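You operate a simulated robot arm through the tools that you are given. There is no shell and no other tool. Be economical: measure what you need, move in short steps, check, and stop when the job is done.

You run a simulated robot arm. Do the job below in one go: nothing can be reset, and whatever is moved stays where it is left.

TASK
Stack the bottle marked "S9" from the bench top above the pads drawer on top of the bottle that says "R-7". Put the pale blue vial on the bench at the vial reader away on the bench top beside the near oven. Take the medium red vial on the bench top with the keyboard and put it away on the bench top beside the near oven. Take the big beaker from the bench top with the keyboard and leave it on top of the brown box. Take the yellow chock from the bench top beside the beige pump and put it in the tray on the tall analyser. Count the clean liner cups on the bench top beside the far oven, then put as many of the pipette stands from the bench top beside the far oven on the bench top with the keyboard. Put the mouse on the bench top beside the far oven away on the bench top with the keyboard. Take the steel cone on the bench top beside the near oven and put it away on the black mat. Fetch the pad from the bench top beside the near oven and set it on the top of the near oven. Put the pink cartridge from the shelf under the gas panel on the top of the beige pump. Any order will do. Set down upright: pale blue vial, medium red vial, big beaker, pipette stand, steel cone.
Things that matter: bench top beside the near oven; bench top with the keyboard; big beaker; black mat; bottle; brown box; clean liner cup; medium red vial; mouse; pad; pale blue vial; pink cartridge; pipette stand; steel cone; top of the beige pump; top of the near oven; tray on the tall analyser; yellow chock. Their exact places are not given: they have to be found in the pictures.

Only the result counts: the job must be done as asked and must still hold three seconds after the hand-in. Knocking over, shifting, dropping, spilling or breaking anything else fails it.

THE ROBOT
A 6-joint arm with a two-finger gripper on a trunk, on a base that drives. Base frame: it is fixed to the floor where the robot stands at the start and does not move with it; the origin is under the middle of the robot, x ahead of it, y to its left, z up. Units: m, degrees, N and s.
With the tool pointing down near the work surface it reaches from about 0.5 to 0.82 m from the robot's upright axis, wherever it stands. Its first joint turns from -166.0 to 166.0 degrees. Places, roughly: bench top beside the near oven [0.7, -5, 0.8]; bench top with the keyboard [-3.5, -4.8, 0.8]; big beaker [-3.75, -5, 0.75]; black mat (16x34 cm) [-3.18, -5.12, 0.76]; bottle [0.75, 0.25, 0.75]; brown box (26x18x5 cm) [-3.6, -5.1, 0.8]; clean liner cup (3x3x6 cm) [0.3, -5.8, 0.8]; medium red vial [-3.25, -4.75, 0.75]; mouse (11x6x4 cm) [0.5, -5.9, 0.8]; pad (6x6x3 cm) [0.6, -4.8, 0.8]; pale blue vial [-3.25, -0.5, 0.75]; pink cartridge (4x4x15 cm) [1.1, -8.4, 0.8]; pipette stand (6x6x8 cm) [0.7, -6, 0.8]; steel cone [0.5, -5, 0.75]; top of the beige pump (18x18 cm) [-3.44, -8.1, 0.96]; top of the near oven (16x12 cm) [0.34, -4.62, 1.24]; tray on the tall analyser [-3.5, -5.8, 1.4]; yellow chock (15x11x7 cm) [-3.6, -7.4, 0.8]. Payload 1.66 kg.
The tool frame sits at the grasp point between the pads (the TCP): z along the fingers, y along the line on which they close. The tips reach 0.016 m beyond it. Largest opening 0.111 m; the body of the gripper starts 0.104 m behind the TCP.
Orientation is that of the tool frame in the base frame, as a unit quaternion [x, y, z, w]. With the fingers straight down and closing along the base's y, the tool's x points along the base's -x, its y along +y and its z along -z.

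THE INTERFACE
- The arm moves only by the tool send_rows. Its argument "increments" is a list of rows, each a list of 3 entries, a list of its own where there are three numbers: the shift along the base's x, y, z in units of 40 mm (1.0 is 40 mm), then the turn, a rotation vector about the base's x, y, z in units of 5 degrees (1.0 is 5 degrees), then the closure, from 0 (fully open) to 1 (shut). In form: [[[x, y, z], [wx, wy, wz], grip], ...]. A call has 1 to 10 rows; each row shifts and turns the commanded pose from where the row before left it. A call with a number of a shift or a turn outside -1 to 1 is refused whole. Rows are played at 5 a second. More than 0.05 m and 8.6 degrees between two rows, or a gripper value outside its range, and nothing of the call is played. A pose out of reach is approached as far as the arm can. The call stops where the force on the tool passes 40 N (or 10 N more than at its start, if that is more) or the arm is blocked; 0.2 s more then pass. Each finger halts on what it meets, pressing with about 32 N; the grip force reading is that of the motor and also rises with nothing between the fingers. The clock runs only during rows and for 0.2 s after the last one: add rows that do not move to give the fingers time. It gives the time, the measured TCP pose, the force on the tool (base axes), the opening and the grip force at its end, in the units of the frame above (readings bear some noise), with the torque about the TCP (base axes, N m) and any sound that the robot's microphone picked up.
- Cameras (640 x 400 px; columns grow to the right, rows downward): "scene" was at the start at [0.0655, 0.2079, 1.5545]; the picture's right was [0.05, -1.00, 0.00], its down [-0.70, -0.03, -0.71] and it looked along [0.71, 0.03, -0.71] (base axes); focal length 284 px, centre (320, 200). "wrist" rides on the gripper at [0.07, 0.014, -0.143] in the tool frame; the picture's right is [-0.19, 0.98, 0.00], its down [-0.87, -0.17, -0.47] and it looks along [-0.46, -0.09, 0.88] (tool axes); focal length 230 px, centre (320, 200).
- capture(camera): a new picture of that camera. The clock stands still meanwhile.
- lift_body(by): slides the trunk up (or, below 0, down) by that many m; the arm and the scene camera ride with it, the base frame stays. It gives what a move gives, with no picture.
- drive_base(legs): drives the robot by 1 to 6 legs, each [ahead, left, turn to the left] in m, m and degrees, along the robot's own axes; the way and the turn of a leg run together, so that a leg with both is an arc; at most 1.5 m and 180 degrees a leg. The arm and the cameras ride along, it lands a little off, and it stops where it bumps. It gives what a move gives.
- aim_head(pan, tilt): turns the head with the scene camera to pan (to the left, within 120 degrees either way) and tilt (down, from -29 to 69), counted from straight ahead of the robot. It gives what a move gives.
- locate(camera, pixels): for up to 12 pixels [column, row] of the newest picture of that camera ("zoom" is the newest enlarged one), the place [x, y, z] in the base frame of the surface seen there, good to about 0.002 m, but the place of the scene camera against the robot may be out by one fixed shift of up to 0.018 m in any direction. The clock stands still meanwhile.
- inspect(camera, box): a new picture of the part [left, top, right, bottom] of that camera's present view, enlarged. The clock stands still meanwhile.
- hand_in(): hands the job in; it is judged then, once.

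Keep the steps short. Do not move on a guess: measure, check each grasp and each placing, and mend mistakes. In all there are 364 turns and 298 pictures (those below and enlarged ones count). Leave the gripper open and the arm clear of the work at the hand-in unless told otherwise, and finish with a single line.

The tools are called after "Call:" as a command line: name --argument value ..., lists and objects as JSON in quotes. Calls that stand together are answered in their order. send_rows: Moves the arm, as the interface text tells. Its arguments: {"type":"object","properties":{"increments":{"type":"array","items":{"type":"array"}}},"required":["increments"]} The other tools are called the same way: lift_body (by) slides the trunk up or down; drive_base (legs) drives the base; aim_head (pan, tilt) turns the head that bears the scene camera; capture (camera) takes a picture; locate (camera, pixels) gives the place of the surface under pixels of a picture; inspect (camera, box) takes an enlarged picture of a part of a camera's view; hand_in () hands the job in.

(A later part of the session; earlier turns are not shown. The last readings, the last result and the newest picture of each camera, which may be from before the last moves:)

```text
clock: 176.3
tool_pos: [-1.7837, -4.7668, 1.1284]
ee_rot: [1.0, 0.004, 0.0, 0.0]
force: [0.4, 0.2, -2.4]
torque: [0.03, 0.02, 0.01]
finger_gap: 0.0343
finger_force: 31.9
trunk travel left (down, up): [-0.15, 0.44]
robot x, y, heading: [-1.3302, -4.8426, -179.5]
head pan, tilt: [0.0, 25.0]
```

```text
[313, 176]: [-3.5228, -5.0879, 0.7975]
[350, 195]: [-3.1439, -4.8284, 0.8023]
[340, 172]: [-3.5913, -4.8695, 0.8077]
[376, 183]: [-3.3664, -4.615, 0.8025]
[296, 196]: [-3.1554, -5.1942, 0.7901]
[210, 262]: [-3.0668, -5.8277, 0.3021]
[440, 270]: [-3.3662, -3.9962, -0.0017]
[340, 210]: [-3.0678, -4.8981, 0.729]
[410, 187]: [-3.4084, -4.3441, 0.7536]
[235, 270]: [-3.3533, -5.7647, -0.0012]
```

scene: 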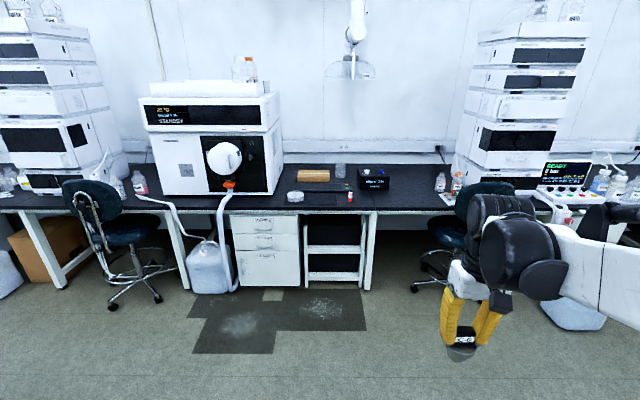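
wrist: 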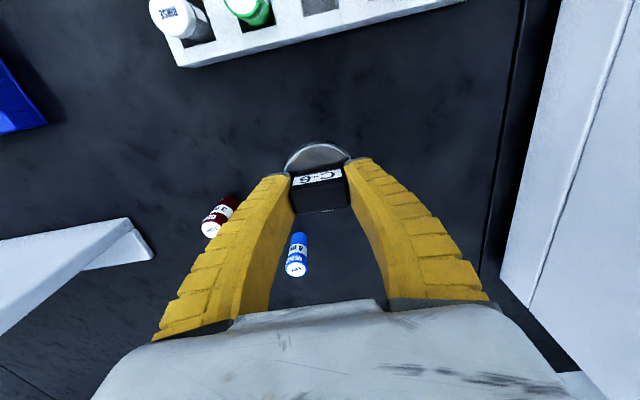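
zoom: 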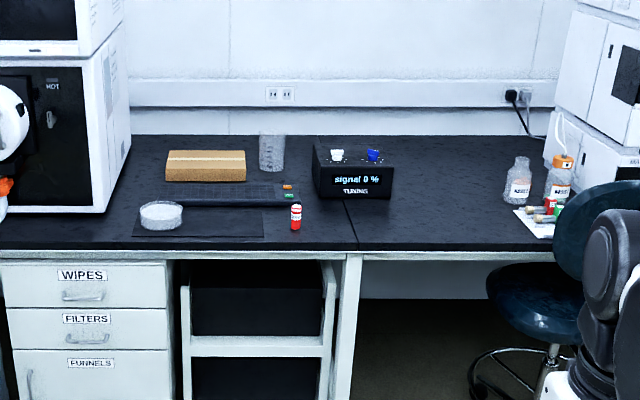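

The mat with a petri dish, keyboard, red vial, brown box, beaker and tuning box are all here. I'll drive in to about (-2.6, -5.0).

Call:
drive_base --legs '[[0.65, 0.1, 0], [0.6, 0.06, 0]]'

Call:
capture --camera "wrist"

Call:
aim_head --pan -5 --tilt 45

Call:
capture --camera "scene"

```text
clock: 183.0
tool_pos: [-3.0441, -4.927, 1.1291]
ee_rot: [1.0, -0.001, 0.0, -0.001]
force: [0.3, -0.1, -1.0]
torque: [0.0, 0.01, -0.01]
finger_gap: 0.0342
finger_force: 31.8
trunk travel left (down, up): [-0.15, 0.44]
robot x, y, heading: [-2.5931, -5.007, 179.8]
head pan, tilt: [0.0, 25.0]
```

```text
236 pictures are left
```

wrist: 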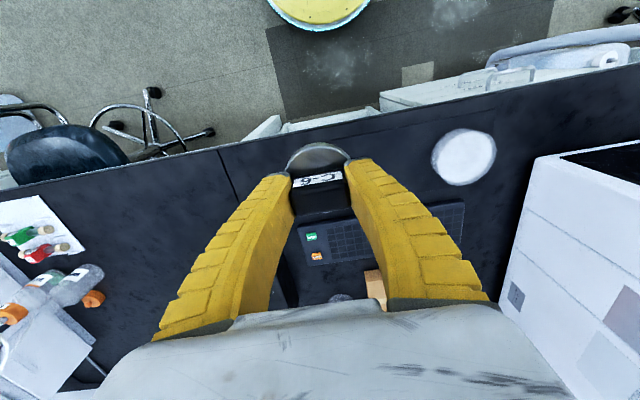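

```text
clock: 183.8
tool_pos: [-3.0435, -4.9269, 1.1297]
ee_rot: [1.0, 0.0, 0.0, 0.0]
force: [0.6, -0.3, -2.5]
torque: [-0.03, 0.01, 0.01]
finger_gap: 0.0342
finger_force: 32.0
trunk travel left (down, up): [-0.15, 0.44]
robot x, y, heading: [-2.5912, -5.0047, 179.8]
head pan, tilt: [-5.0, 45.0]
```

```text
235 pictures are left
```

scene: 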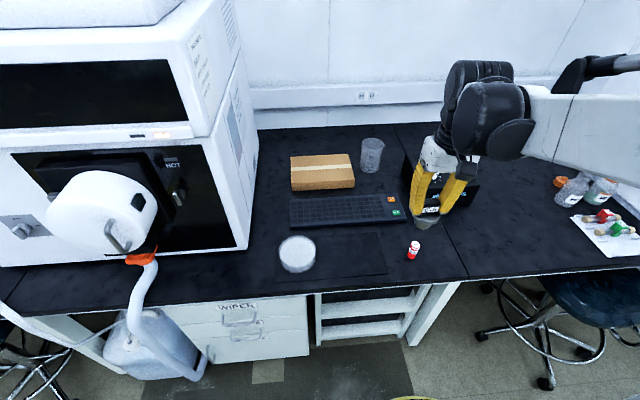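

Call:
inspect --camera "scene" --box '[260, 120, 460, 290]'

Call:
locate --camera "scene" --pixels '[[378, 233], [386, 272], [318, 254], [297, 240], [413, 243], [372, 143], [300, 165], [352, 162], [293, 200], [405, 214], [355, 182], [292, 184]]'

```text
2.35 times, centred on (360, 205) of scene
```

zoom: 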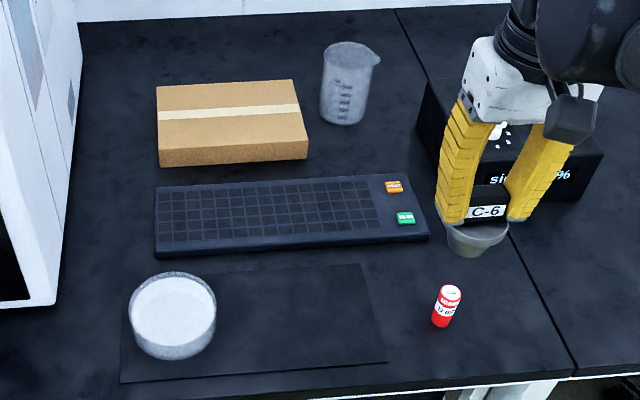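

```text
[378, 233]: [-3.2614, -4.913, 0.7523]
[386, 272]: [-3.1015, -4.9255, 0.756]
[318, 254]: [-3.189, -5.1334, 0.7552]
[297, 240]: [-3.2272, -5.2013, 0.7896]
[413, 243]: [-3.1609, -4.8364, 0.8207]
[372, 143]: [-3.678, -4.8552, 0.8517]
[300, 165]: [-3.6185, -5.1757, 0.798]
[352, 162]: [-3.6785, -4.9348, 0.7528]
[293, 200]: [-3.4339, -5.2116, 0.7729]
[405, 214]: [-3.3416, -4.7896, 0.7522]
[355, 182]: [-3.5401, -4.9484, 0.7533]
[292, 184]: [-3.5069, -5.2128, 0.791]
```

I'll put the cone on the free right part of the mat at (-3.185, -5.035). Moving above it.

Call:
send_rows --increments '[[[-0.505, -0.386, -0.714], [0, 0, 0], 1], [[-0.505, -0.386, -0.714], [0, 0, 0], 1], [[-0.505, -0.386, -0.714], [0, 0, 0], 1], [[-0.505, -0.386, -0.714], [0, 0, 0], 1], [[-0.505, -0.386, -0.714], [0, 0, 0], 1], [[-0.505, -0.386, -0.714], [0, 0, 0], 1], [[-0.505, -0.386, -0.714], [0, 0, 0], 1], [[0, 0, 0], [0, 0, 0], 1]]'

Call:
capture --camera "wrist"

Call:
inspect --camera "scene" --box '[280, 160, 440, 290]'

```text
clock: 185.6
tool_pos: [-3.1847, -5.0343, 0.9297]
ee_rot: [1.0, 0.0, 0.0, -0.001]
force: [0.0, 0.2, -2.3]
torque: [-0.02, 0.01, 0.01]
finger_gap: 0.0346
finger_force: 31.7
trunk travel left (down, up): [-0.15, 0.44]
robot x, y, heading: [-2.5941, -5.0125, 179.9]
head pan, tilt: [-5.0, 45.0]
```

```text
233 pictures are left
```

wrist: 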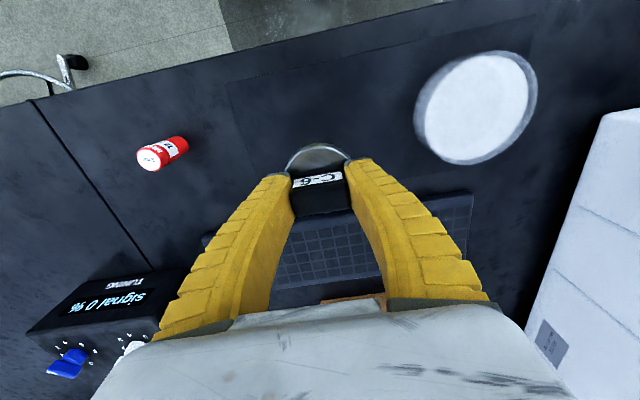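

```text
3.08 times, centred on (360, 225) of scene
```

zoom: 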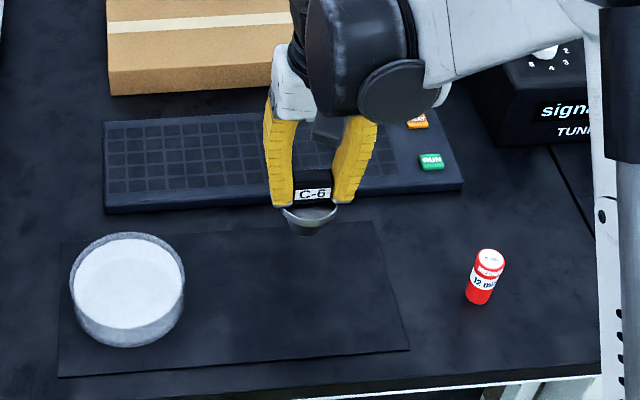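

Call:
locate --camera "wrist" --pixels '[[226, 90], [240, 155], [418, 120], [149, 158], [320, 210], [260, 90], [280, 150]]'

Call:
send_rows --increments '[[[0, 0, -0.7], [0, 0, 0], 1], [[0, 0, -0.7], [0, 0, 0], 1], [[0, 0, -0.7], [0, 0, 0], 1], [[0, 0, -0.4], [0, 0, 0], 1], [[0, 0, -0.1], [0, 0, 0], 1], [[0, 0, 0], [0, 0, 0], 1]]'

```text
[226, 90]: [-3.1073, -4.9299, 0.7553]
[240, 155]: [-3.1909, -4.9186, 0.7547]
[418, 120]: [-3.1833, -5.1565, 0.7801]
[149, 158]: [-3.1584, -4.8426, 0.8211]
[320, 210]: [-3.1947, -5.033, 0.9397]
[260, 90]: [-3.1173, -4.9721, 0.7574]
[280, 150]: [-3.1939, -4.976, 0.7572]
```

```text
clock: 187.0
tool_pos: [-3.1849, -5.0354, 0.8252]
ee_rot: [1.0, 0.0, 0.0, 0.0]
force: [0.9, 0.9, -2.0]
torque: [-0.03, 0.01, 0.0]
finger_gap: 0.0342
finger_force: 32.0
trunk travel left (down, up): [-0.15, 0.44]
robot x, y, heading: [-2.5929, -5.0074, 180.0]
head pan, tilt: [-5.0, 45.0]
```

Call:
send_rows --increments '[[[0, 0, -0.05], [0, 0, 0], 1], [[0, 0, -0.05], [0, 0, 0], 1], [[0, 0, -0.025], [0, 0, 0], 1], [[0, 0, 0], [0, 0, 0], 1]]'

Call:
send_rows --increments '[[[0, 0, -0.025], [0, 0, 0], 1], [[0, 0, -0.025], [0, 0, 0], 1], [[0, 0, 0], [0, 0, 0], 1]]'

```text
clock: 188.0
tool_pos: [-3.184, -5.0348, 0.8206]
ee_rot: [1.0, 0.0, 0.0, 0.0]
force: [-0.1, 0.1, -2.5]
torque: [0.0, 0.04, 0.05]
finger_gap: 0.0341
finger_force: 32.6
trunk travel left (down, up): [-0.15, 0.44]
robot x, y, heading: [-2.5892, -5.0094, 179.9]
head pan, tilt: [-5.0, 45.0]
```

```text
clock: 188.8
tool_pos: [-3.185, -5.0346, 0.8181]
ee_rot: [1.0, 0.0, -0.001, 0.0]
force: [-3.2, 1.0, 12.3]
torque: [0.04, 0.06, 0.0]
finger_gap: 0.0361
finger_force: 31.8
trunk travel left (down, up): [-0.15, 0.44]
robot x, y, heading: [-2.5913, -5.0062, 180.0]
head pan, tilt: [-5.0, 45.0]
```

Contact. I'll ease up, open and rise.

Call:
send_rows --increments '[[[0, 0, 0.02], [0, 0, 0], 1], [[0, 0, 0], [0, 0, 0], 0.6], [[0, 0, 0], [0, 0, 0], 0.35], [[0, 0, 0], [0, 0, 0], 0.35], [[0, 0, 0.5], [0, 0, 0], 0.35], [[0, 0, 1], [0, 0, 0], 0.35], [[0, 0, 1], [0, 0, 0], 0.35], [[0, 0, 1], [0, 0, 0], 0.35], [[0, 0, 1], [0, 0, 0], 0]]'

Call:
capture --camera "wrist"

```text
clock: 190.8
tool_pos: [-3.1848, -5.0338, 1.0024]
ee_rot: [1.0, -0.001, -0.001, 0.001]
force: [0.4, 0.5, 0.1]
torque: [0.0, -0.01, -0.02]
finger_gap: 0.1107
finger_force: 0.2
trunk travel left (down, up): [-0.15, 0.44]
robot x, y, heading: [-2.5911, -5.0075, 179.9]
head pan, tilt: [-5.0, 45.0]
```

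```text
231 pictures are left
```

wrist: 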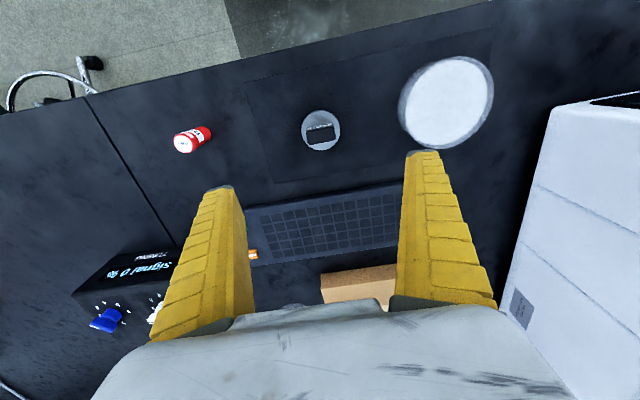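

The cone stands on the mat. For the beaker I need to be closer, so I'll drive 0.2 m ahead.

Call:
drive_base --legs '[[0.2, -0.03, 0]]'

Call:
capture --camera "wrist"

Call:
aim_head --pan 0 --tilt 50

Call:
capture --camera "scene"

```text
clock: 192.4
tool_pos: [-3.3865, -5.0027, 1.0]
ee_rot: [1.0, -0.001, 0.0, 0.0]
force: [-0.3, 0.5, 0.4]
torque: [0.02, -0.04, -0.01]
finger_gap: 0.1108
finger_force: 0.0
trunk travel left (down, up): [-0.15, 0.44]
robot x, y, heading: [-2.7934, -4.9767, 180.2]
head pan, tilt: [-5.0, 45.0]
```

```text
230 pictures are left
```

wrist: 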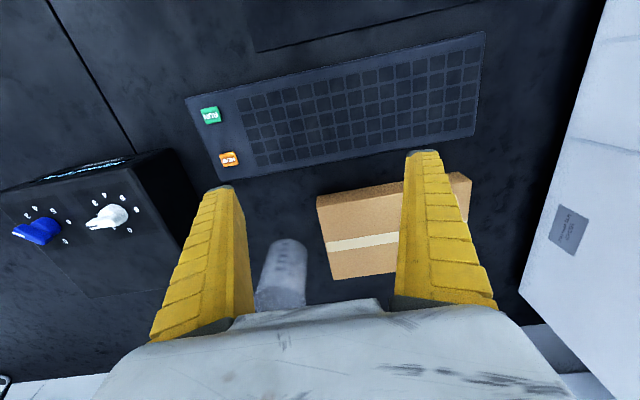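

```text
clock: 193.1
tool_pos: [-3.387, -5.0028, 1.001]
ee_rot: [1.0, -0.001, -0.001, 0.0]
force: [0.7, 0.0, 0.7]
torque: [0.01, 0.02, -0.01]
finger_gap: 0.1111
finger_force: 0.1
trunk travel left (down, up): [-0.15, 0.44]
robot x, y, heading: [-2.7884, -4.9773, 179.6]
head pan, tilt: [0.0, 50.0]
```

```text
229 pictures are left
```

scene: 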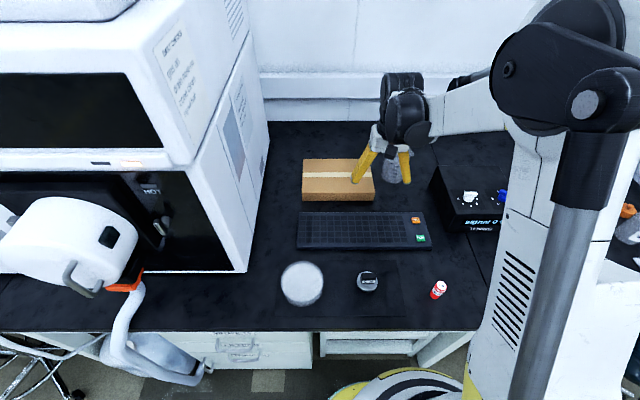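

Call:
send_rows --increments '[[[-0.72, 0.36, 0.4], [0, 0, 0], 0], [[-0.72, 0.36, 0.4], [0, 0, 0], 0], [[-0.72, 0.36, 0.4], [0, 0, 0], 0], [[-0.72, 0.36, 0.4], [0, 0, 0], 0], [[-0.72, 0.36, 0.4], [0, 0, 0], 0]]'

Call:
capture --camera "wrist"

Call:
inspect --camera "scene" --box '[290, 90, 450, 220]'

```text
clock: 194.3
tool_pos: [-3.5294, -4.9303, 1.0803]
ee_rot: [1.0, 0.0, 0.0, 0.0]
force: [-1.1, -0.4, 0.5]
torque: [0.01, -0.02, 0.01]
finger_gap: 0.1107
finger_force: 0.0
trunk travel left (down, up): [-0.15, 0.44]
robot x, y, heading: [-2.7908, -4.976, 180.0]
head pan, tilt: [0.0, 50.0]
```

```text
228 pictures are left
```

wrist: 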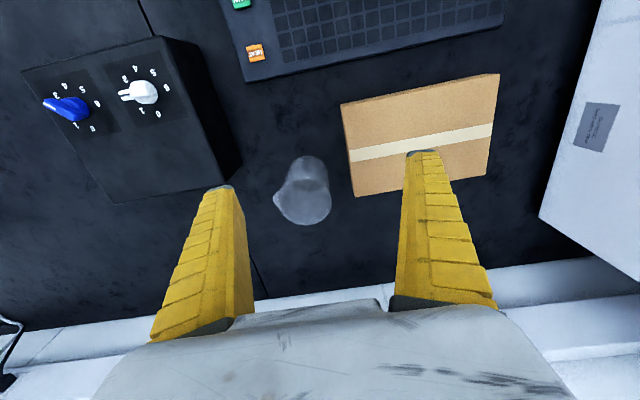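

```text
3.08 times, centred on (370, 155) of scene
```

zoom: 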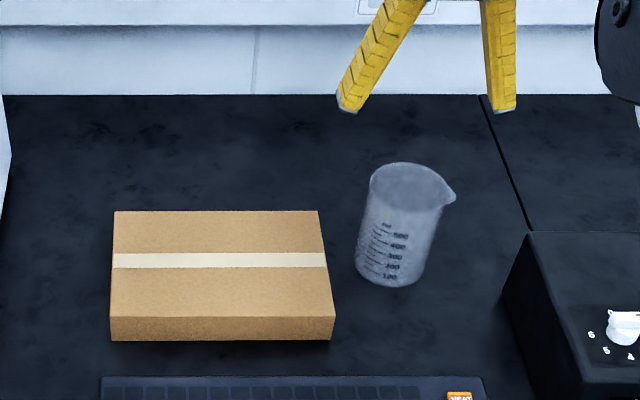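

Call:
locate --camera "wrist" --pixels '[[278, 195], [331, 200], [308, 225], [303, 157], [310, 180], [305, 190], [282, 210], [328, 215], [345, 105], [498, 75], [355, 195], [470, 150]]'

Call:
inspect --camera "wrist" --box '[250, 140, 370, 240]'

```text
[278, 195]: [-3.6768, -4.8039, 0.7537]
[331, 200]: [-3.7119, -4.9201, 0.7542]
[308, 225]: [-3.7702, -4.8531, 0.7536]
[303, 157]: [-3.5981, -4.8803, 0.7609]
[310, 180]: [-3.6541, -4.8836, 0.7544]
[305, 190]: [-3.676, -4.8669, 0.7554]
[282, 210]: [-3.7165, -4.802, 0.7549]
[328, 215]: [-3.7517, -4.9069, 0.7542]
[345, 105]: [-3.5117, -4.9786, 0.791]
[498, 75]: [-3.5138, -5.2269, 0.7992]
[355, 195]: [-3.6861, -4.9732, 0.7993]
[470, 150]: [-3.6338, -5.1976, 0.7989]
```

```text
4.00 times, centred on (310, 190) of wrist
```

zoom: 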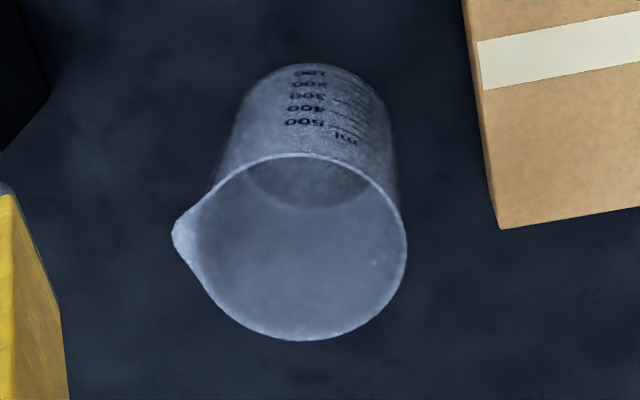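

Call:
locate --camera "scene" --pixels '[[397.6, 158.2], [392.1, 183.2], [381.7, 176.1], [403.8, 178.4], [385.5, 150], [409, 153]]'

Call:
inspect --camera "scene" --box '[370, 130, 430, 190]'

```text
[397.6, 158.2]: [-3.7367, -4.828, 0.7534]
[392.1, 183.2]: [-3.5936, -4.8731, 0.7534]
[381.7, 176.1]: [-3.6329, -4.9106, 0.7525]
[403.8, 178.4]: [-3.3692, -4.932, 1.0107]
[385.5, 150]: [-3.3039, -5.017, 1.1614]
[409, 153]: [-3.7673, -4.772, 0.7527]
```

```text
6.67 times, centred on (400, 160) of scene
```

zoom: 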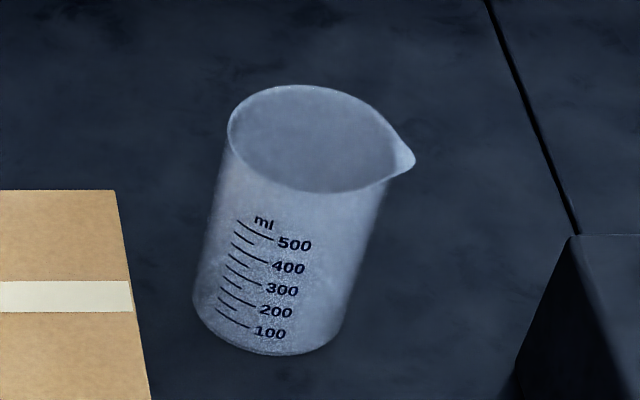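

The beaker is at about (-3.638, -4.882), 85 mm wide, rim at about z 0.88, with its spout towards +y. I'll turn the tool +60° so the fingers avoid the spout while moving above it.

Call:
send_rows --increments '[[[-0.27, 0.12, 0], [0, 0, 1], 0], [[-0.27, 0.12, 0], [0, 0, 1], 0], [[-0.27, 0.12, 0], [0, 0, 1], 0], [[-0.27, 0.12, 0], [0, 0, 1], 0], [[-0.27, 0.12, 0], [0, 0, 1], 0], [[-0.27, 0.12, 0], [0, 0, 1], 0], [[-0.27, 0.12, 0], [0, 0, 1], 0], [[-0.27, 0.12, 0], [0, 0, 1], 0], [[-0.27, 0.12, 0], [0, 0, 1], 0], [[-0.27, 0.12, 0], [0, 0, 1], 0]]'

Call:
send_rows --increments '[[[0, 0, 0], [0, 0, 1], 0], [[0, 0, 0], [0, 0, 1], 0], [[0, 0, 0], [0, 0, 0], 0]]'

Call:
capture --camera "wrist"

Call:
capture --camera "scene"

```text
clock: 196.5
tool_pos: [-3.6155, -4.8846, 1.0755]
ee_rot: [0.906, 0.423, -0.001, 0.0]
force: [-0.1, 0.0, -0.3]
torque: [-0.01, -0.01, 0.02]
finger_gap: 0.1111
finger_force: 0.2
out of reach, approached as far as the arm can: row 8, 9, 10
trunk travel left (down, up): [-0.15, 0.44]
robot x, y, heading: [-2.7904, -4.977, 180.0]
head pan, tilt: [0.0, 50.0]
```

```text
clock: 197.3
tool_pos: [-3.6145, -4.8851, 1.0753]
ee_rot: [0.866, 0.499, 0.0, 0.001]
force: [0.1, -0.2, 0.2]
torque: [-0.02, 0.03, -0.02]
finger_gap: 0.1111
finger_force: 0.0
trunk travel left (down, up): [-0.15, 0.44]
robot x, y, heading: [-2.7894, -4.9753, 180.0]
head pan, tilt: [0.0, 50.0]
```

```text
224 pictures are left
```

wrist: 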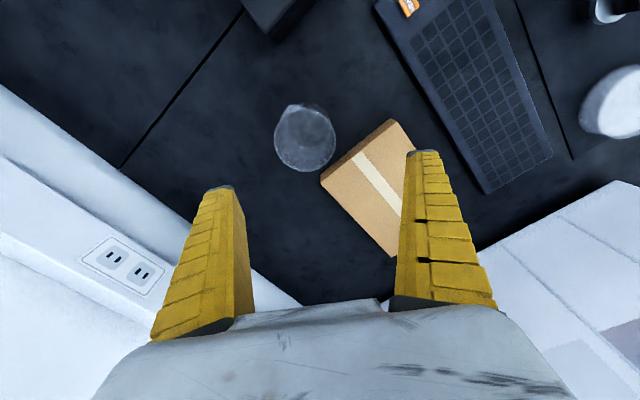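

```text
223 pictures are left
```

scene: 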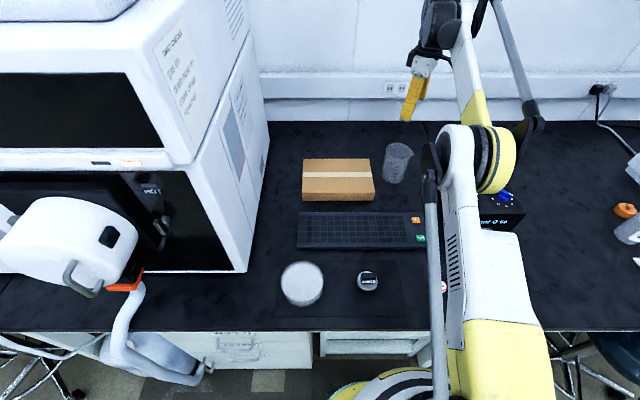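

Call:
inspect --camera "wrist" --box '[255, 90, 355, 180]'

Call:
inspect --camera "scene" --box '[370, 130, 430, 190]'

```text
4.44 times, centred on (305, 135) of wrist
```

zoom: 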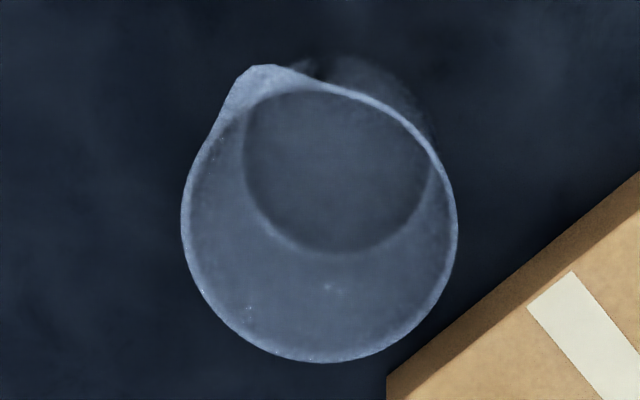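

```text
6.67 times, centred on (400, 160) of scene
```

zoom: 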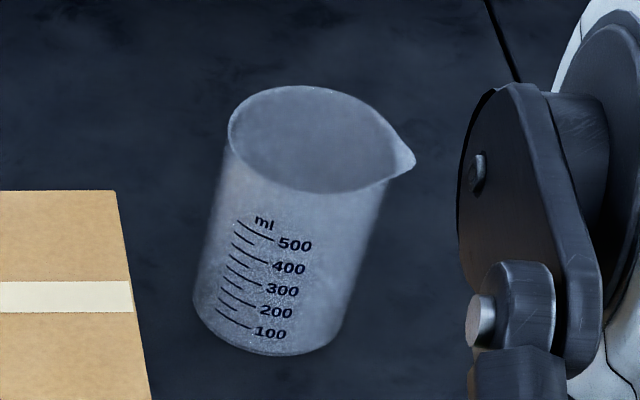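

Call:
locate --camera "wrist" --pixels '[[309, 128.2], [287.7, 124], [330.2, 131.6], [310.6, 147], [313, 110.5], [305, 135], [273.5, 137], [336, 140], [307, 171]]'

Call:
locate --camera "zoom" --pixels '[[270, 354], [193, 298], [342, 328], [265, 320]]'

```text
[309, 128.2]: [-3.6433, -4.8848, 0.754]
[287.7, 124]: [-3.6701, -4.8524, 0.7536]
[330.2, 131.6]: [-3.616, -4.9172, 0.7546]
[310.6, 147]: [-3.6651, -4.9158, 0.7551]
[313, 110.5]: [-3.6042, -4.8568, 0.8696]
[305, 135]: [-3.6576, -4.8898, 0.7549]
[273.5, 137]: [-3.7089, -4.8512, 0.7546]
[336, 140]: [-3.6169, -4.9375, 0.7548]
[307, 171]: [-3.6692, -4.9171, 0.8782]
```

```text
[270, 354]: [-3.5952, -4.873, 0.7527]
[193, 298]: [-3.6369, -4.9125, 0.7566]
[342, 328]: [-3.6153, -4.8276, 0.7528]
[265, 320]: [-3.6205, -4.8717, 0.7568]
```

The beaker's centre is at (-3.639, -4.885) with its rim at z≈0.875. I need 25 mm more reach, so I'll drive ahead 0.025 m.

Call:
drive_base --legs '[[0.03, 0, 0]]'

```text
clock: 198.1
tool_pos: [-3.6463, -4.8846, 1.0745]
ee_rot: [0.866, 0.499, -0.001, 0.0]
force: [-0.1, 0.3, -0.9]
torque: [0.01, -0.01, 0.0]
finger_gap: 0.1109
finger_force: 0.0
trunk travel left (down, up): [-0.15, 0.44]
robot x, y, heading: [-2.8231, -4.9773, 179.9]
head pan, tilt: [0.0, 50.0]
```

Call:
send_rows --increments '[[[0.18, 0, 0], [0, 0, 0], 0], [[0, 0, 0], [0, 0, 0], 0]]'

Call:
lift_body --by -0.15

Call:
capture --camera "wrist"

Call:
inspect --camera "scene" --box '[280, 50, 540, 230]'

```text
clock: 198.7
tool_pos: [-3.6381, -4.8864, 1.0752]
ee_rot: [0.867, 0.499, 0.001, 0.0]
force: [-0.2, 0.0, -0.4]
torque: [0.03, 0.03, 0.01]
finger_gap: 0.1107
finger_force: 0.0
trunk travel left (down, up): [-0.15, 0.44]
robot x, y, heading: [-2.8203, -4.9802, 180.0]
head pan, tilt: [0.0, 50.0]
```

```text
clock: 200.5
tool_pos: [-3.6374, -4.8864, 0.9263]
ee_rot: [0.867, 0.499, 0.0, 0.0]
force: [0.3, 1.0, -0.6]
torque: [-0.01, 0.02, 0.03]
finger_gap: 0.111
finger_force: 0.0
trunk travel left (down, up): [0.0, 0.59]
robot x, y, heading: [-2.8208, -4.9761, 179.9]
head pan, tilt: [0.0, 50.0]
```

```text
220 pictures are left
```

wrist: 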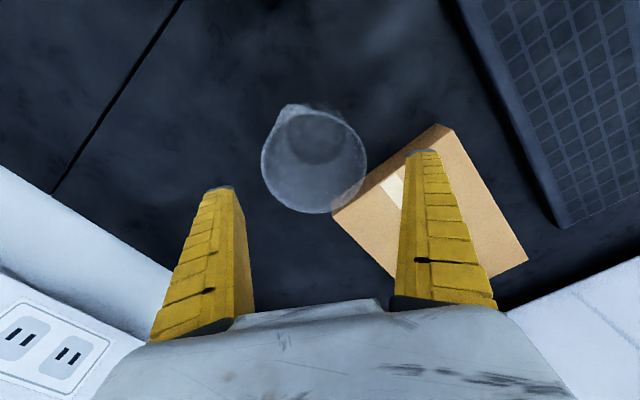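

```text
2.22 times, centred on (410, 140) of scene
```

zoom: 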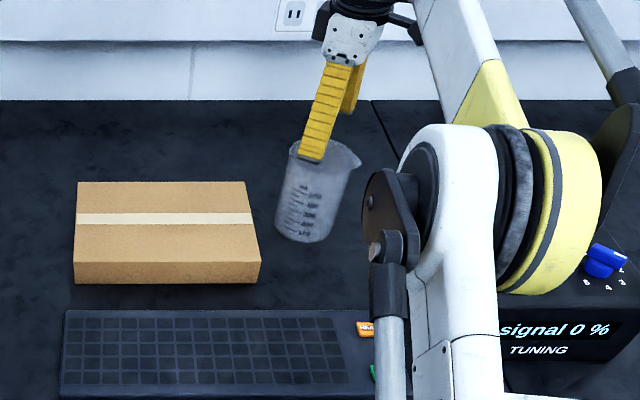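

Call:
locate --camera "zoom" --pixels '[[545, 290], [580, 250], [450, 330], [480, 380], [620, 250], [550, 320], [390, 350], [400, 390]]'

Call:
locate --camera "wrist" --pixels '[[262, 165], [364, 150], [315, 212], [318, 110]]'

```text
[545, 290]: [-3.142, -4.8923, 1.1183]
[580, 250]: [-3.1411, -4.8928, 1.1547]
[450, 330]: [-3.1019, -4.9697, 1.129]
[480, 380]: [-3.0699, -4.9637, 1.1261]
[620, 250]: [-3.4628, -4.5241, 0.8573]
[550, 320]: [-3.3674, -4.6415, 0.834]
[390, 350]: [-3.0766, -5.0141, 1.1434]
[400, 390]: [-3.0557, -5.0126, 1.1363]
```

```text
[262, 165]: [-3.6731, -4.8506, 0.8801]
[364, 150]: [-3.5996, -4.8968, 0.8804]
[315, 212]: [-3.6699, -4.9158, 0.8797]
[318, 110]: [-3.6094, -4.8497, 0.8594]
```

The elbow is high and clear. The rim's circle centre is (-3.641, -4.882), radius 0.044. I'll adjust and go down to z≈0.82.

Call:
send_rows --increments '[[[-0.09, 0.1, 0], [0, 0, 0], 0], [[0, 0, -0.6], [0, 0, 0], 0], [[0, 0, -0.7], [0, 0, 0], 0], [[0, 0, -0.7], [0, 0, 0], 0], [[0, 0, -0.65], [0, 0, 0], 0], [[0, 0, 0], [0, 0, 0], 0]]'

Call:
capture --camera "wrist"

```text
clock: 201.9
tool_pos: [-3.6416, -4.8821, 0.82]
ee_rot: [0.866, 0.5, -0.001, -0.002]
force: [1.6, -0.8, 8.9]
torque: [0.0, 0.08, -0.07]
finger_gap: 0.1126
finger_force: 6.7
trunk travel left (down, up): [0.0, 0.59]
robot x, y, heading: [-2.82, -4.9784, 179.9]
head pan, tilt: [0.0, 50.0]
```

```text
218 pictures are left
```

wrist: 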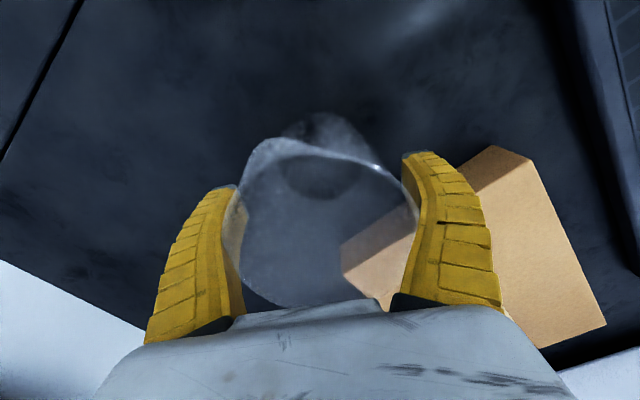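

The rim is wedged lightly between the finger roots (9 N). I'll back up 2.5 cm so the grip is just below the rim.

Call:
send_rows --increments '[[[0, 0, 0.2], [0, 0, 0], 0], [[0, 0, 0.2], [0, 0, 0], 0], [[0, 0, 0.2], [0, 0, 0], 0], [[0, 0, 0], [0, 0, 0], 0]]'

Call:
capture --camera "wrist"

Call:
inspect --camera "scene" --box '[340, 60, 460, 190]'

```text
clock: 202.9
tool_pos: [-3.6419, -4.8826, 0.8434]
ee_rot: [0.866, 0.499, -0.001, 0.001]
force: [-0.8, 0.7, -0.9]
torque: [0.0, -0.02, 0.02]
finger_gap: 0.1109
finger_force: 0.0
trunk travel left (down, up): [0.0, 0.59]
robot x, y, heading: [-2.8214, -4.9787, 179.8]
head pan, tilt: [0.0, 50.0]
```

```text
217 pictures are left
```

wrist: 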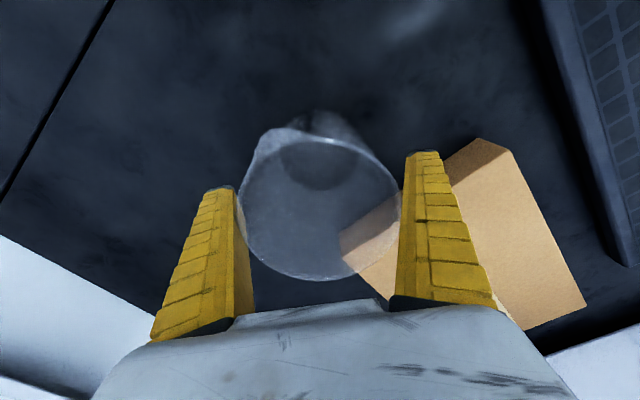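

```text
3.08 times, centred on (400, 125) of scene
```

zoom: 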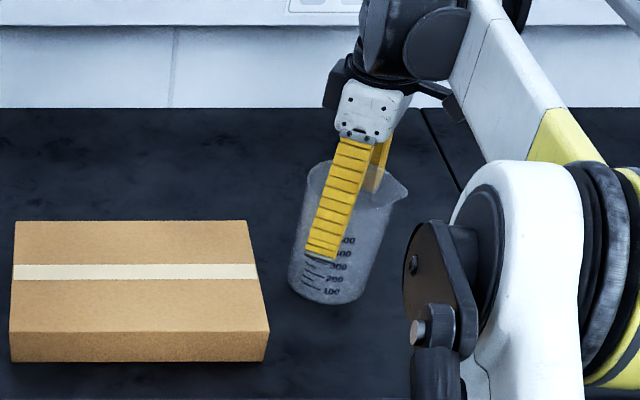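

Free again. I'll close and lift gently.

Call:
send_rows --increments '[[[0, 0, 0], [0, 0, 0], 1], [[0, 0, 0], [0, 0, 0], 1], [[0, 0, 0], [0, 0, 0], 1], [[0, 0, 0], [0, 0, 0], 1]]'

Call:
send_rows --increments '[[[0, 0, 0.1], [0, 0, 0], 1], [[0, 0, 0.2], [0, 0, 0], 1], [[0, 0, 0.3], [0, 0, 0], 1], [[0, 0, 0.4], [0, 0, 0], 1], [[0, 0, 0.4], [0, 0, 0], 1], [[0, 0, 0.4], [0, 0, 0], 1], [[0, 0, 0.4], [0, 0, 0], 1], [[0, 0, 0], [0, 0, 0], 1]]'

Call:
capture --camera "wrist"

Call:
capture --camera "scene"

```text
clock: 203.9
tool_pos: [-3.6429, -4.8811, 0.8455]
ee_rot: [0.867, 0.499, 0.0, 0.0]
force: [-1.1, -0.4, 1.7]
torque: [-0.04, 0.0, 0.01]
finger_gap: 0.0904
finger_force: 31.2
trunk travel left (down, up): [0.0, 0.59]
robot x, y, heading: [-2.8225, -4.9757, 180.0]
head pan, tilt: [0.0, 50.0]
```

```text
clock: 205.7
tool_pos: [-3.6417, -4.8813, 0.9326]
ee_rot: [0.867, 0.498, 0.001, 0.0]
force: [-0.6, 0.3, -1.8]
torque: [0.01, 0.04, -0.03]
finger_gap: 0.0901
finger_force: 31.9
trunk travel left (down, up): [0.0, 0.59]
robot x, y, heading: [-2.8226, -4.9758, 180.0]
head pan, tilt: [0.0, 50.0]
```

```text
215 pictures are left
```

wrist: 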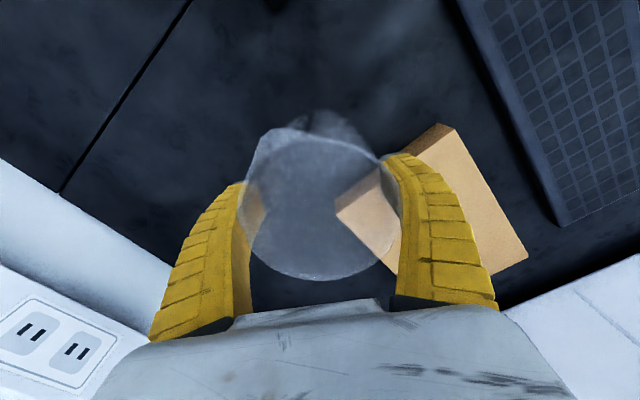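

```text
214 pictures are left
```

scene: 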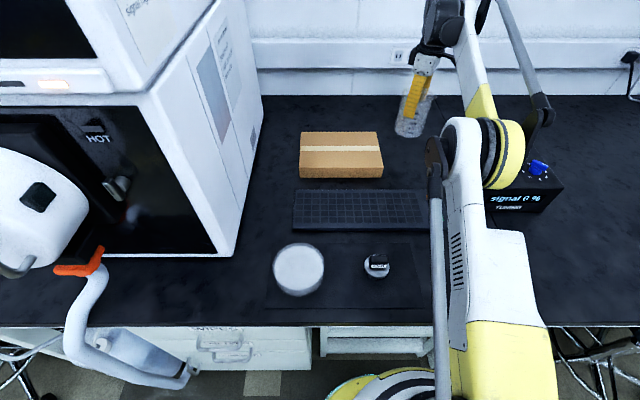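

Lifted (beaker base about 0.84). I'll raise a bit more and carry it over the box centre at (-3.60, -5.09).

Call:
send_rows --increments '[[[0, 0, 0.4], [0, 0, 0], 1], [[0, 0, 0.4], [0, 0, 0], 1], [[0.1, -0.4, 0], [0, 0, 0], 1], [[0.16, -0.8, 0], [0, 0, 0], 1], [[0.16, -0.8, 0], [0, 0, 0], 1], [[0.16, -0.8, 0], [0, 0, 0], 1], [[0.16, -0.8, 0], [0, 0, 0], 1], [[0.16, -0.8, 0], [0, 0, 0], 1], [[0.16, -0.8, 0], [0, 0, 0], 1], [[0, 0, 0], [0, 0, 0], 1]]'

Call:
inspect --camera "scene" --box '[260, 60, 460, 200]'

Call:
capture --camera "wrist"

```text
clock: 207.9
tool_pos: [-3.5926, -5.0907, 0.9529]
ee_rot: [0.867, 0.499, 0.0, 0.0]
force: [-0.2, 0.0, -2.7]
torque: [-0.02, 0.0, 0.02]
finger_gap: 0.09
finger_force: 32.1
out of reach, approached as far as the arm can: row 1, 2
trunk travel left (down, up): [0.0, 0.59]
robot x, y, heading: [-2.8219, -4.9796, 179.7]
head pan, tilt: [0.0, 50.0]
```

```text
2.86 times, centred on (360, 130) of scene
```

zoom: 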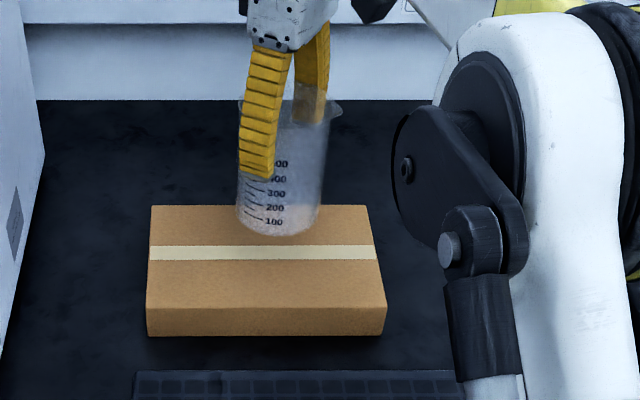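

```text
212 pictures are left
```

wrist: 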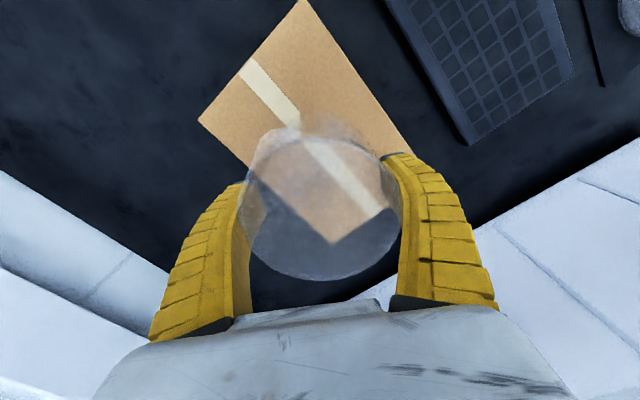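

Call:
send_rows --increments '[[[-0.15, 0, -0.4], [0, 0, 0], 1], [[0, 0, -0.4], [0, 0, 0], 1], [[0, 0, -0.4], [0, 0, 0], 1], [[0, 0, -0.15], [0, 0, 0], 1], [[0, 0, 0], [0, 0, 0], 1]]'

Call:
send_rows --increments '[[[0, 0, -0.05], [0, 0, 0], 1], [[0, 0, -0.03], [0, 0, 0], 1], [[0, 0, 0], [0, 0, 0], 1]]'

```text
clock: 209.1
tool_pos: [-3.5996, -5.0901, 0.8999]
ee_rot: [0.866, 0.499, 0.0, 0.0]
force: [-0.2, 0.5, -2.0]
torque: [-0.02, 0.01, 0.01]
finger_gap: 0.0897
finger_force: 31.8
trunk travel left (down, up): [0.0, 0.59]
robot x, y, heading: [-2.8217, -4.9778, 179.9]
head pan, tilt: [0.0, 50.0]
```

```text
clock: 209.9
tool_pos: [-3.5993, -5.0915, 0.8969]
ee_rot: [0.866, 0.5, 0.001, 0.0]
force: [0.3, -0.1, -2.1]
torque: [0.0, 0.02, 0.0]
finger_gap: 0.09
finger_force: 32.4
trunk travel left (down, up): [0.0, 0.59]
robot x, y, heading: [-2.8195, -4.9761, 179.9]
head pan, tilt: [0.0, 50.0]
```

Call:
send_rows --increments '[[[0, 0, -0.05], [0, 0, 0], 1], [[0, 0, -0.03], [0, 0, 0], 1], [[0, 0, -0.03], [0, 0, 0], 1], [[0, 0, 0], [0, 0, 0], 1]]'

Call:
send_rows --increments '[[[0, 0, -0.03], [0, 0, 0], 1], [[0, 0, -0.02], [0, 0, 0], 1], [[0, 0, 0], [0, 0, 0], 1]]'

```text
clock: 210.9
tool_pos: [-3.5996, -5.0906, 0.892]
ee_rot: [0.866, 0.499, 0.0, 0.0]
force: [-1.2, -0.2, -1.5]
torque: [-0.03, 0.0, 0.0]
finger_gap: 0.0898
finger_force: 32.2
trunk travel left (down, up): [0.0, 0.59]
robot x, y, heading: [-2.8205, -4.9746, 179.8]
head pan, tilt: [0.0, 50.0]
```

```text
clock: 211.7
tool_pos: [-3.5998, -5.0907, 0.889]
ee_rot: [0.866, 0.499, 0.0, 0.0]
force: [-0.4, -0.5, -1.9]
torque: [0.01, 0.02, -0.04]
finger_gap: 0.09
finger_force: 32.1
trunk travel left (down, up): [0.0, 0.59]
robot x, y, heading: [-2.8238, -4.9786, 179.8]
head pan, tilt: [0.0, 50.0]
```

Call:
send_rows --increments '[[[0, 0, -0.025], [0, 0, 0], 1], [[0, 0, -0.025], [0, 0, 0], 1], [[0, 0, 0], [0, 0, 0], 1]]'

Call:
inspect --camera "scene" --box '[290, 80, 410, 180]'

```text
clock: 212.5
tool_pos: [-3.6, -5.0908, 0.8892]
ee_rot: [0.866, 0.499, -0.001, 0.0]
force: [-1.7, -0.5, 3.0]
torque: [-0.04, 0.2, -0.01]
finger_gap: 0.0897
finger_force: 32.0
trunk travel left (down, up): [0.0, 0.59]
robot x, y, heading: [-2.8237, -4.9781, 179.8]
head pan, tilt: [0.0, 50.0]
```

```text
4.00 times, centred on (350, 130) of scene
```

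zoom: 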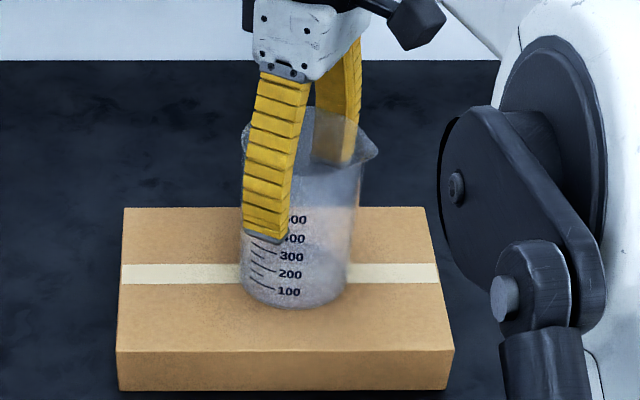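

Touching the box. I'll release, check that the fingers are free, then rise.

Call:
send_rows --increments '[[[0, 0, 0], [0, 0, 0], 0.1], [[0, 0, 0], [0, 0, 0], 0], [[0, 0, 0], [0, 0, 0], 0], [[0, 0, 0.3], [0, 0, 0], 0], [[0, 0, 0.6], [0, 0, 0], 0], [[0, 0, 0.6], [0, 0, 0], 0]]'

Call:
inspect --camera "scene" --box '[290, 40, 410, 180]'

```text
clock: 213.9
tool_pos: [-3.6013, -5.0911, 0.9484]
ee_rot: [0.866, 0.5, 0.0, 0.0]
force: [0.4, 0.2, 0.2]
torque: [0.01, -0.02, -0.01]
finger_gap: 0.1109
finger_force: 0.0
trunk travel left (down, up): [0.0, 0.59]
robot x, y, heading: [-2.8217, -4.9807, 179.8]
head pan, tilt: [0.0, 50.0]
```

```text
2.86 times, centred on (350, 110) of scene
```

zoom: 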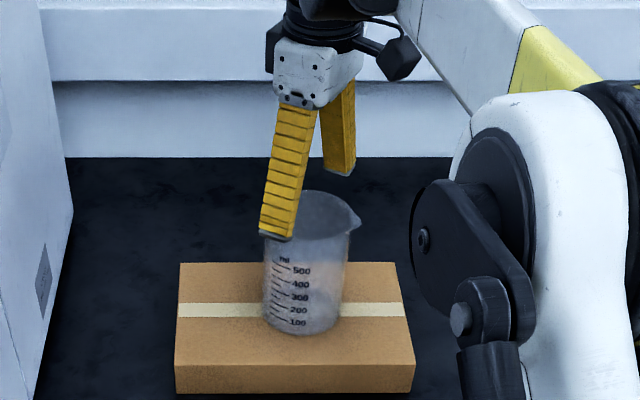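

The beaker stands on the box. I'll raise the trunk, pull the arm back while turning the tool back, and then back the base off to reach the red vial.

Call:
lift_body --by 0.2

Call:
send_rows --increments '[[[0.9, 0.15, 0], [0, 0, -1], 0], [[0.9, 0.15, 0], [0, 0, -1], 0], [[0.9, 0.15, 0], [0, 0, -1], 0], [[0.9, 0.15, 0], [0, 0, -1], 0], [[0.9, 0.15, 0], [0, 0, -1], 0], [[0.9, 0.15, 0], [0, 0, -1], 0], [[0, 0, 0], [0, 0, -1], 0], [[0, 0, 0], [0, 0, -1], 0], [[0, 0, 0], [0, 0, -1], 0], [[0, 0, 0], [0, 0, -1], 0]]'

Call:
send_rows --increments '[[[0, 0, 0], [0, 0, -1], 0], [[0, 0, 0], [0, 0, -1], 0]]'

Call:
drive_base --legs '[[-0.23, -0.1, 0]]'

Call:
capture --camera "wrist"

```text
clock: 216.0
tool_pos: [-3.601, -5.0911, 1.1474]
ee_rot: [0.867, 0.499, 0.0, 0.0]
force: [0.0, 0.7, -0.4]
torque: [0.01, -0.03, 0.02]
finger_gap: 0.1109
finger_force: 0.0
trunk travel left (down, up): [-0.2, 0.39]
robot x, y, heading: [-2.8192, -4.9767, 179.8]
head pan, tilt: [0.0, 50.0]
```

```text
clock: 218.2
tool_pos: [-3.3845, -5.0545, 1.1491]
ee_rot: [0.996, 0.086, 0.0, 0.001]
force: [0.5, 0.1, 0.4]
torque: [0.0, 0.02, -0.03]
finger_gap: 0.1108
finger_force: 0.0
trunk travel left (down, up): [-0.2, 0.39]
robot x, y, heading: [-2.8266, -4.9771, 179.8]
head pan, tilt: [0.0, 50.0]
```

```text
clock: 218.8
tool_pos: [-3.3846, -5.0554, 1.1488]
ee_rot: [1.0, -0.002, 0.0, 0.0]
force: [-0.1, 0.2, 0.8]
torque: [0.01, 0.02, 0.01]
finger_gap: 0.1108
finger_force: 0.1
trunk travel left (down, up): [-0.2, 0.39]
robot x, y, heading: [-2.8224, -4.9774, 179.9]
head pan, tilt: [0.0, 50.0]
```

```text
clock: 220.7
tool_pos: [-3.1536, -4.9565, 1.1495]
ee_rot: [1.0, 0.002, -0.001, -0.001]
force: [0.7, -0.3, 0.2]
torque: [0.01, 0.03, 0.0]
finger_gap: 0.1109
finger_force: 0.0
trunk travel left (down, up): [-0.2, 0.39]
robot x, y, heading: [-2.5932, -4.8776, -179.9]
head pan, tilt: [0.0, 50.0]
```

```text
209 pictures are left
```

wrist: 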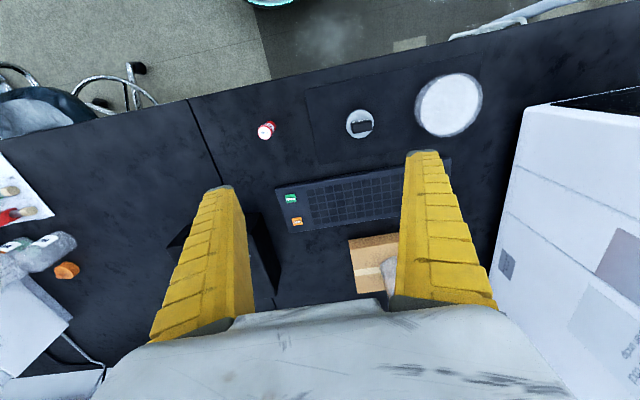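

Call:
inspect --camera "wrist" --box '[240, 105, 300, 155]'

Call:
locate --camera "wrist" --pixels '[[264, 132], [258, 134], [272, 132]]'

Call:
inspect --camera "scene" --box '[350, 190, 470, 290]'

```text
8.00 times, centred on (270, 130) of wrist
```

zoom: 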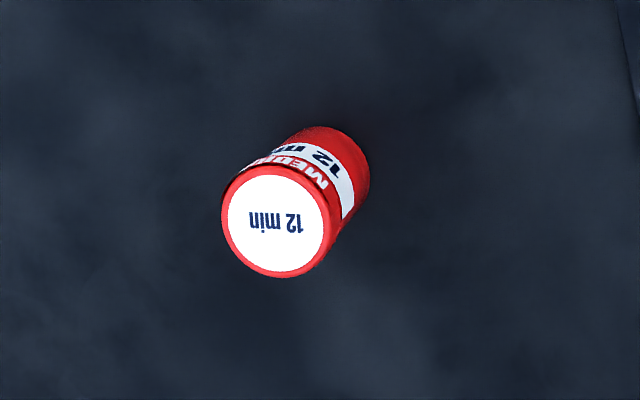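

```text
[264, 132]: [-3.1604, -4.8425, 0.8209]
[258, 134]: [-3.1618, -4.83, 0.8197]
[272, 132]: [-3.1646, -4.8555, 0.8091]
```

```text
4.00 times, centred on (410, 240) of scene
```

zoom: 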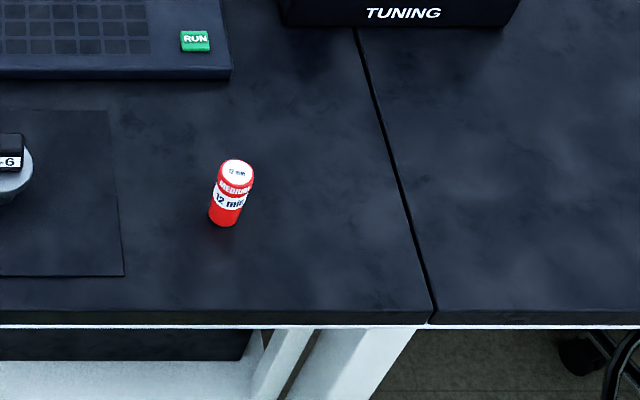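

It is the MEDIUM red vial, at (-3.161, -4.8425). I'll move over and descend.

Call:
send_rows --increments '[[[-0.04, 0.57, -0.9], [0, 0, 0], 0.3], [[-0.04, 0.57, -0.9], [0, 0, 0], 0.3], [[-0.04, 0.57, -0.9], [0, 0, 0], 0.3], [[-0.04, 0.57, -0.9], [0, 0, 0], 0.3], [[-0.04, 0.57, -0.9], [0, 0, 0], 0.3], [[0, 0, 0], [0, 0, 0], 0.3]]'

Call:
capture --camera "wrist"

```text
clock: 222.1
tool_pos: [-3.1635, -4.8433, 0.967]
ee_rot: [1.0, 0.001, -0.001, 0.0]
force: [-0.5, -0.2, -0.2]
torque: [0.02, -0.02, -0.02]
finger_gap: 0.079
finger_force: 0.8
trunk travel left (down, up): [-0.2, 0.39]
robot x, y, heading: [-2.5931, -4.878, -180.0]
head pan, tilt: [0.0, 50.0]
```

```text
206 pictures are left
```

wrist: 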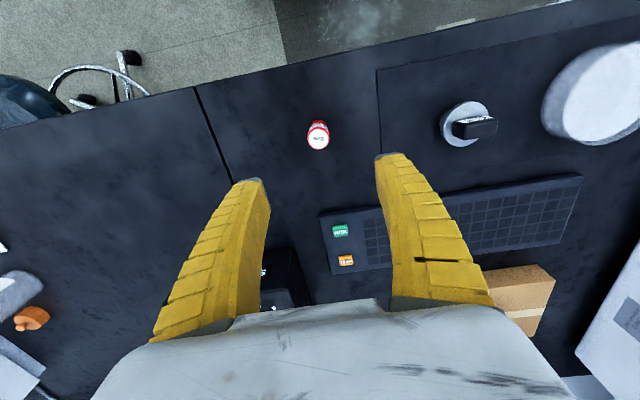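

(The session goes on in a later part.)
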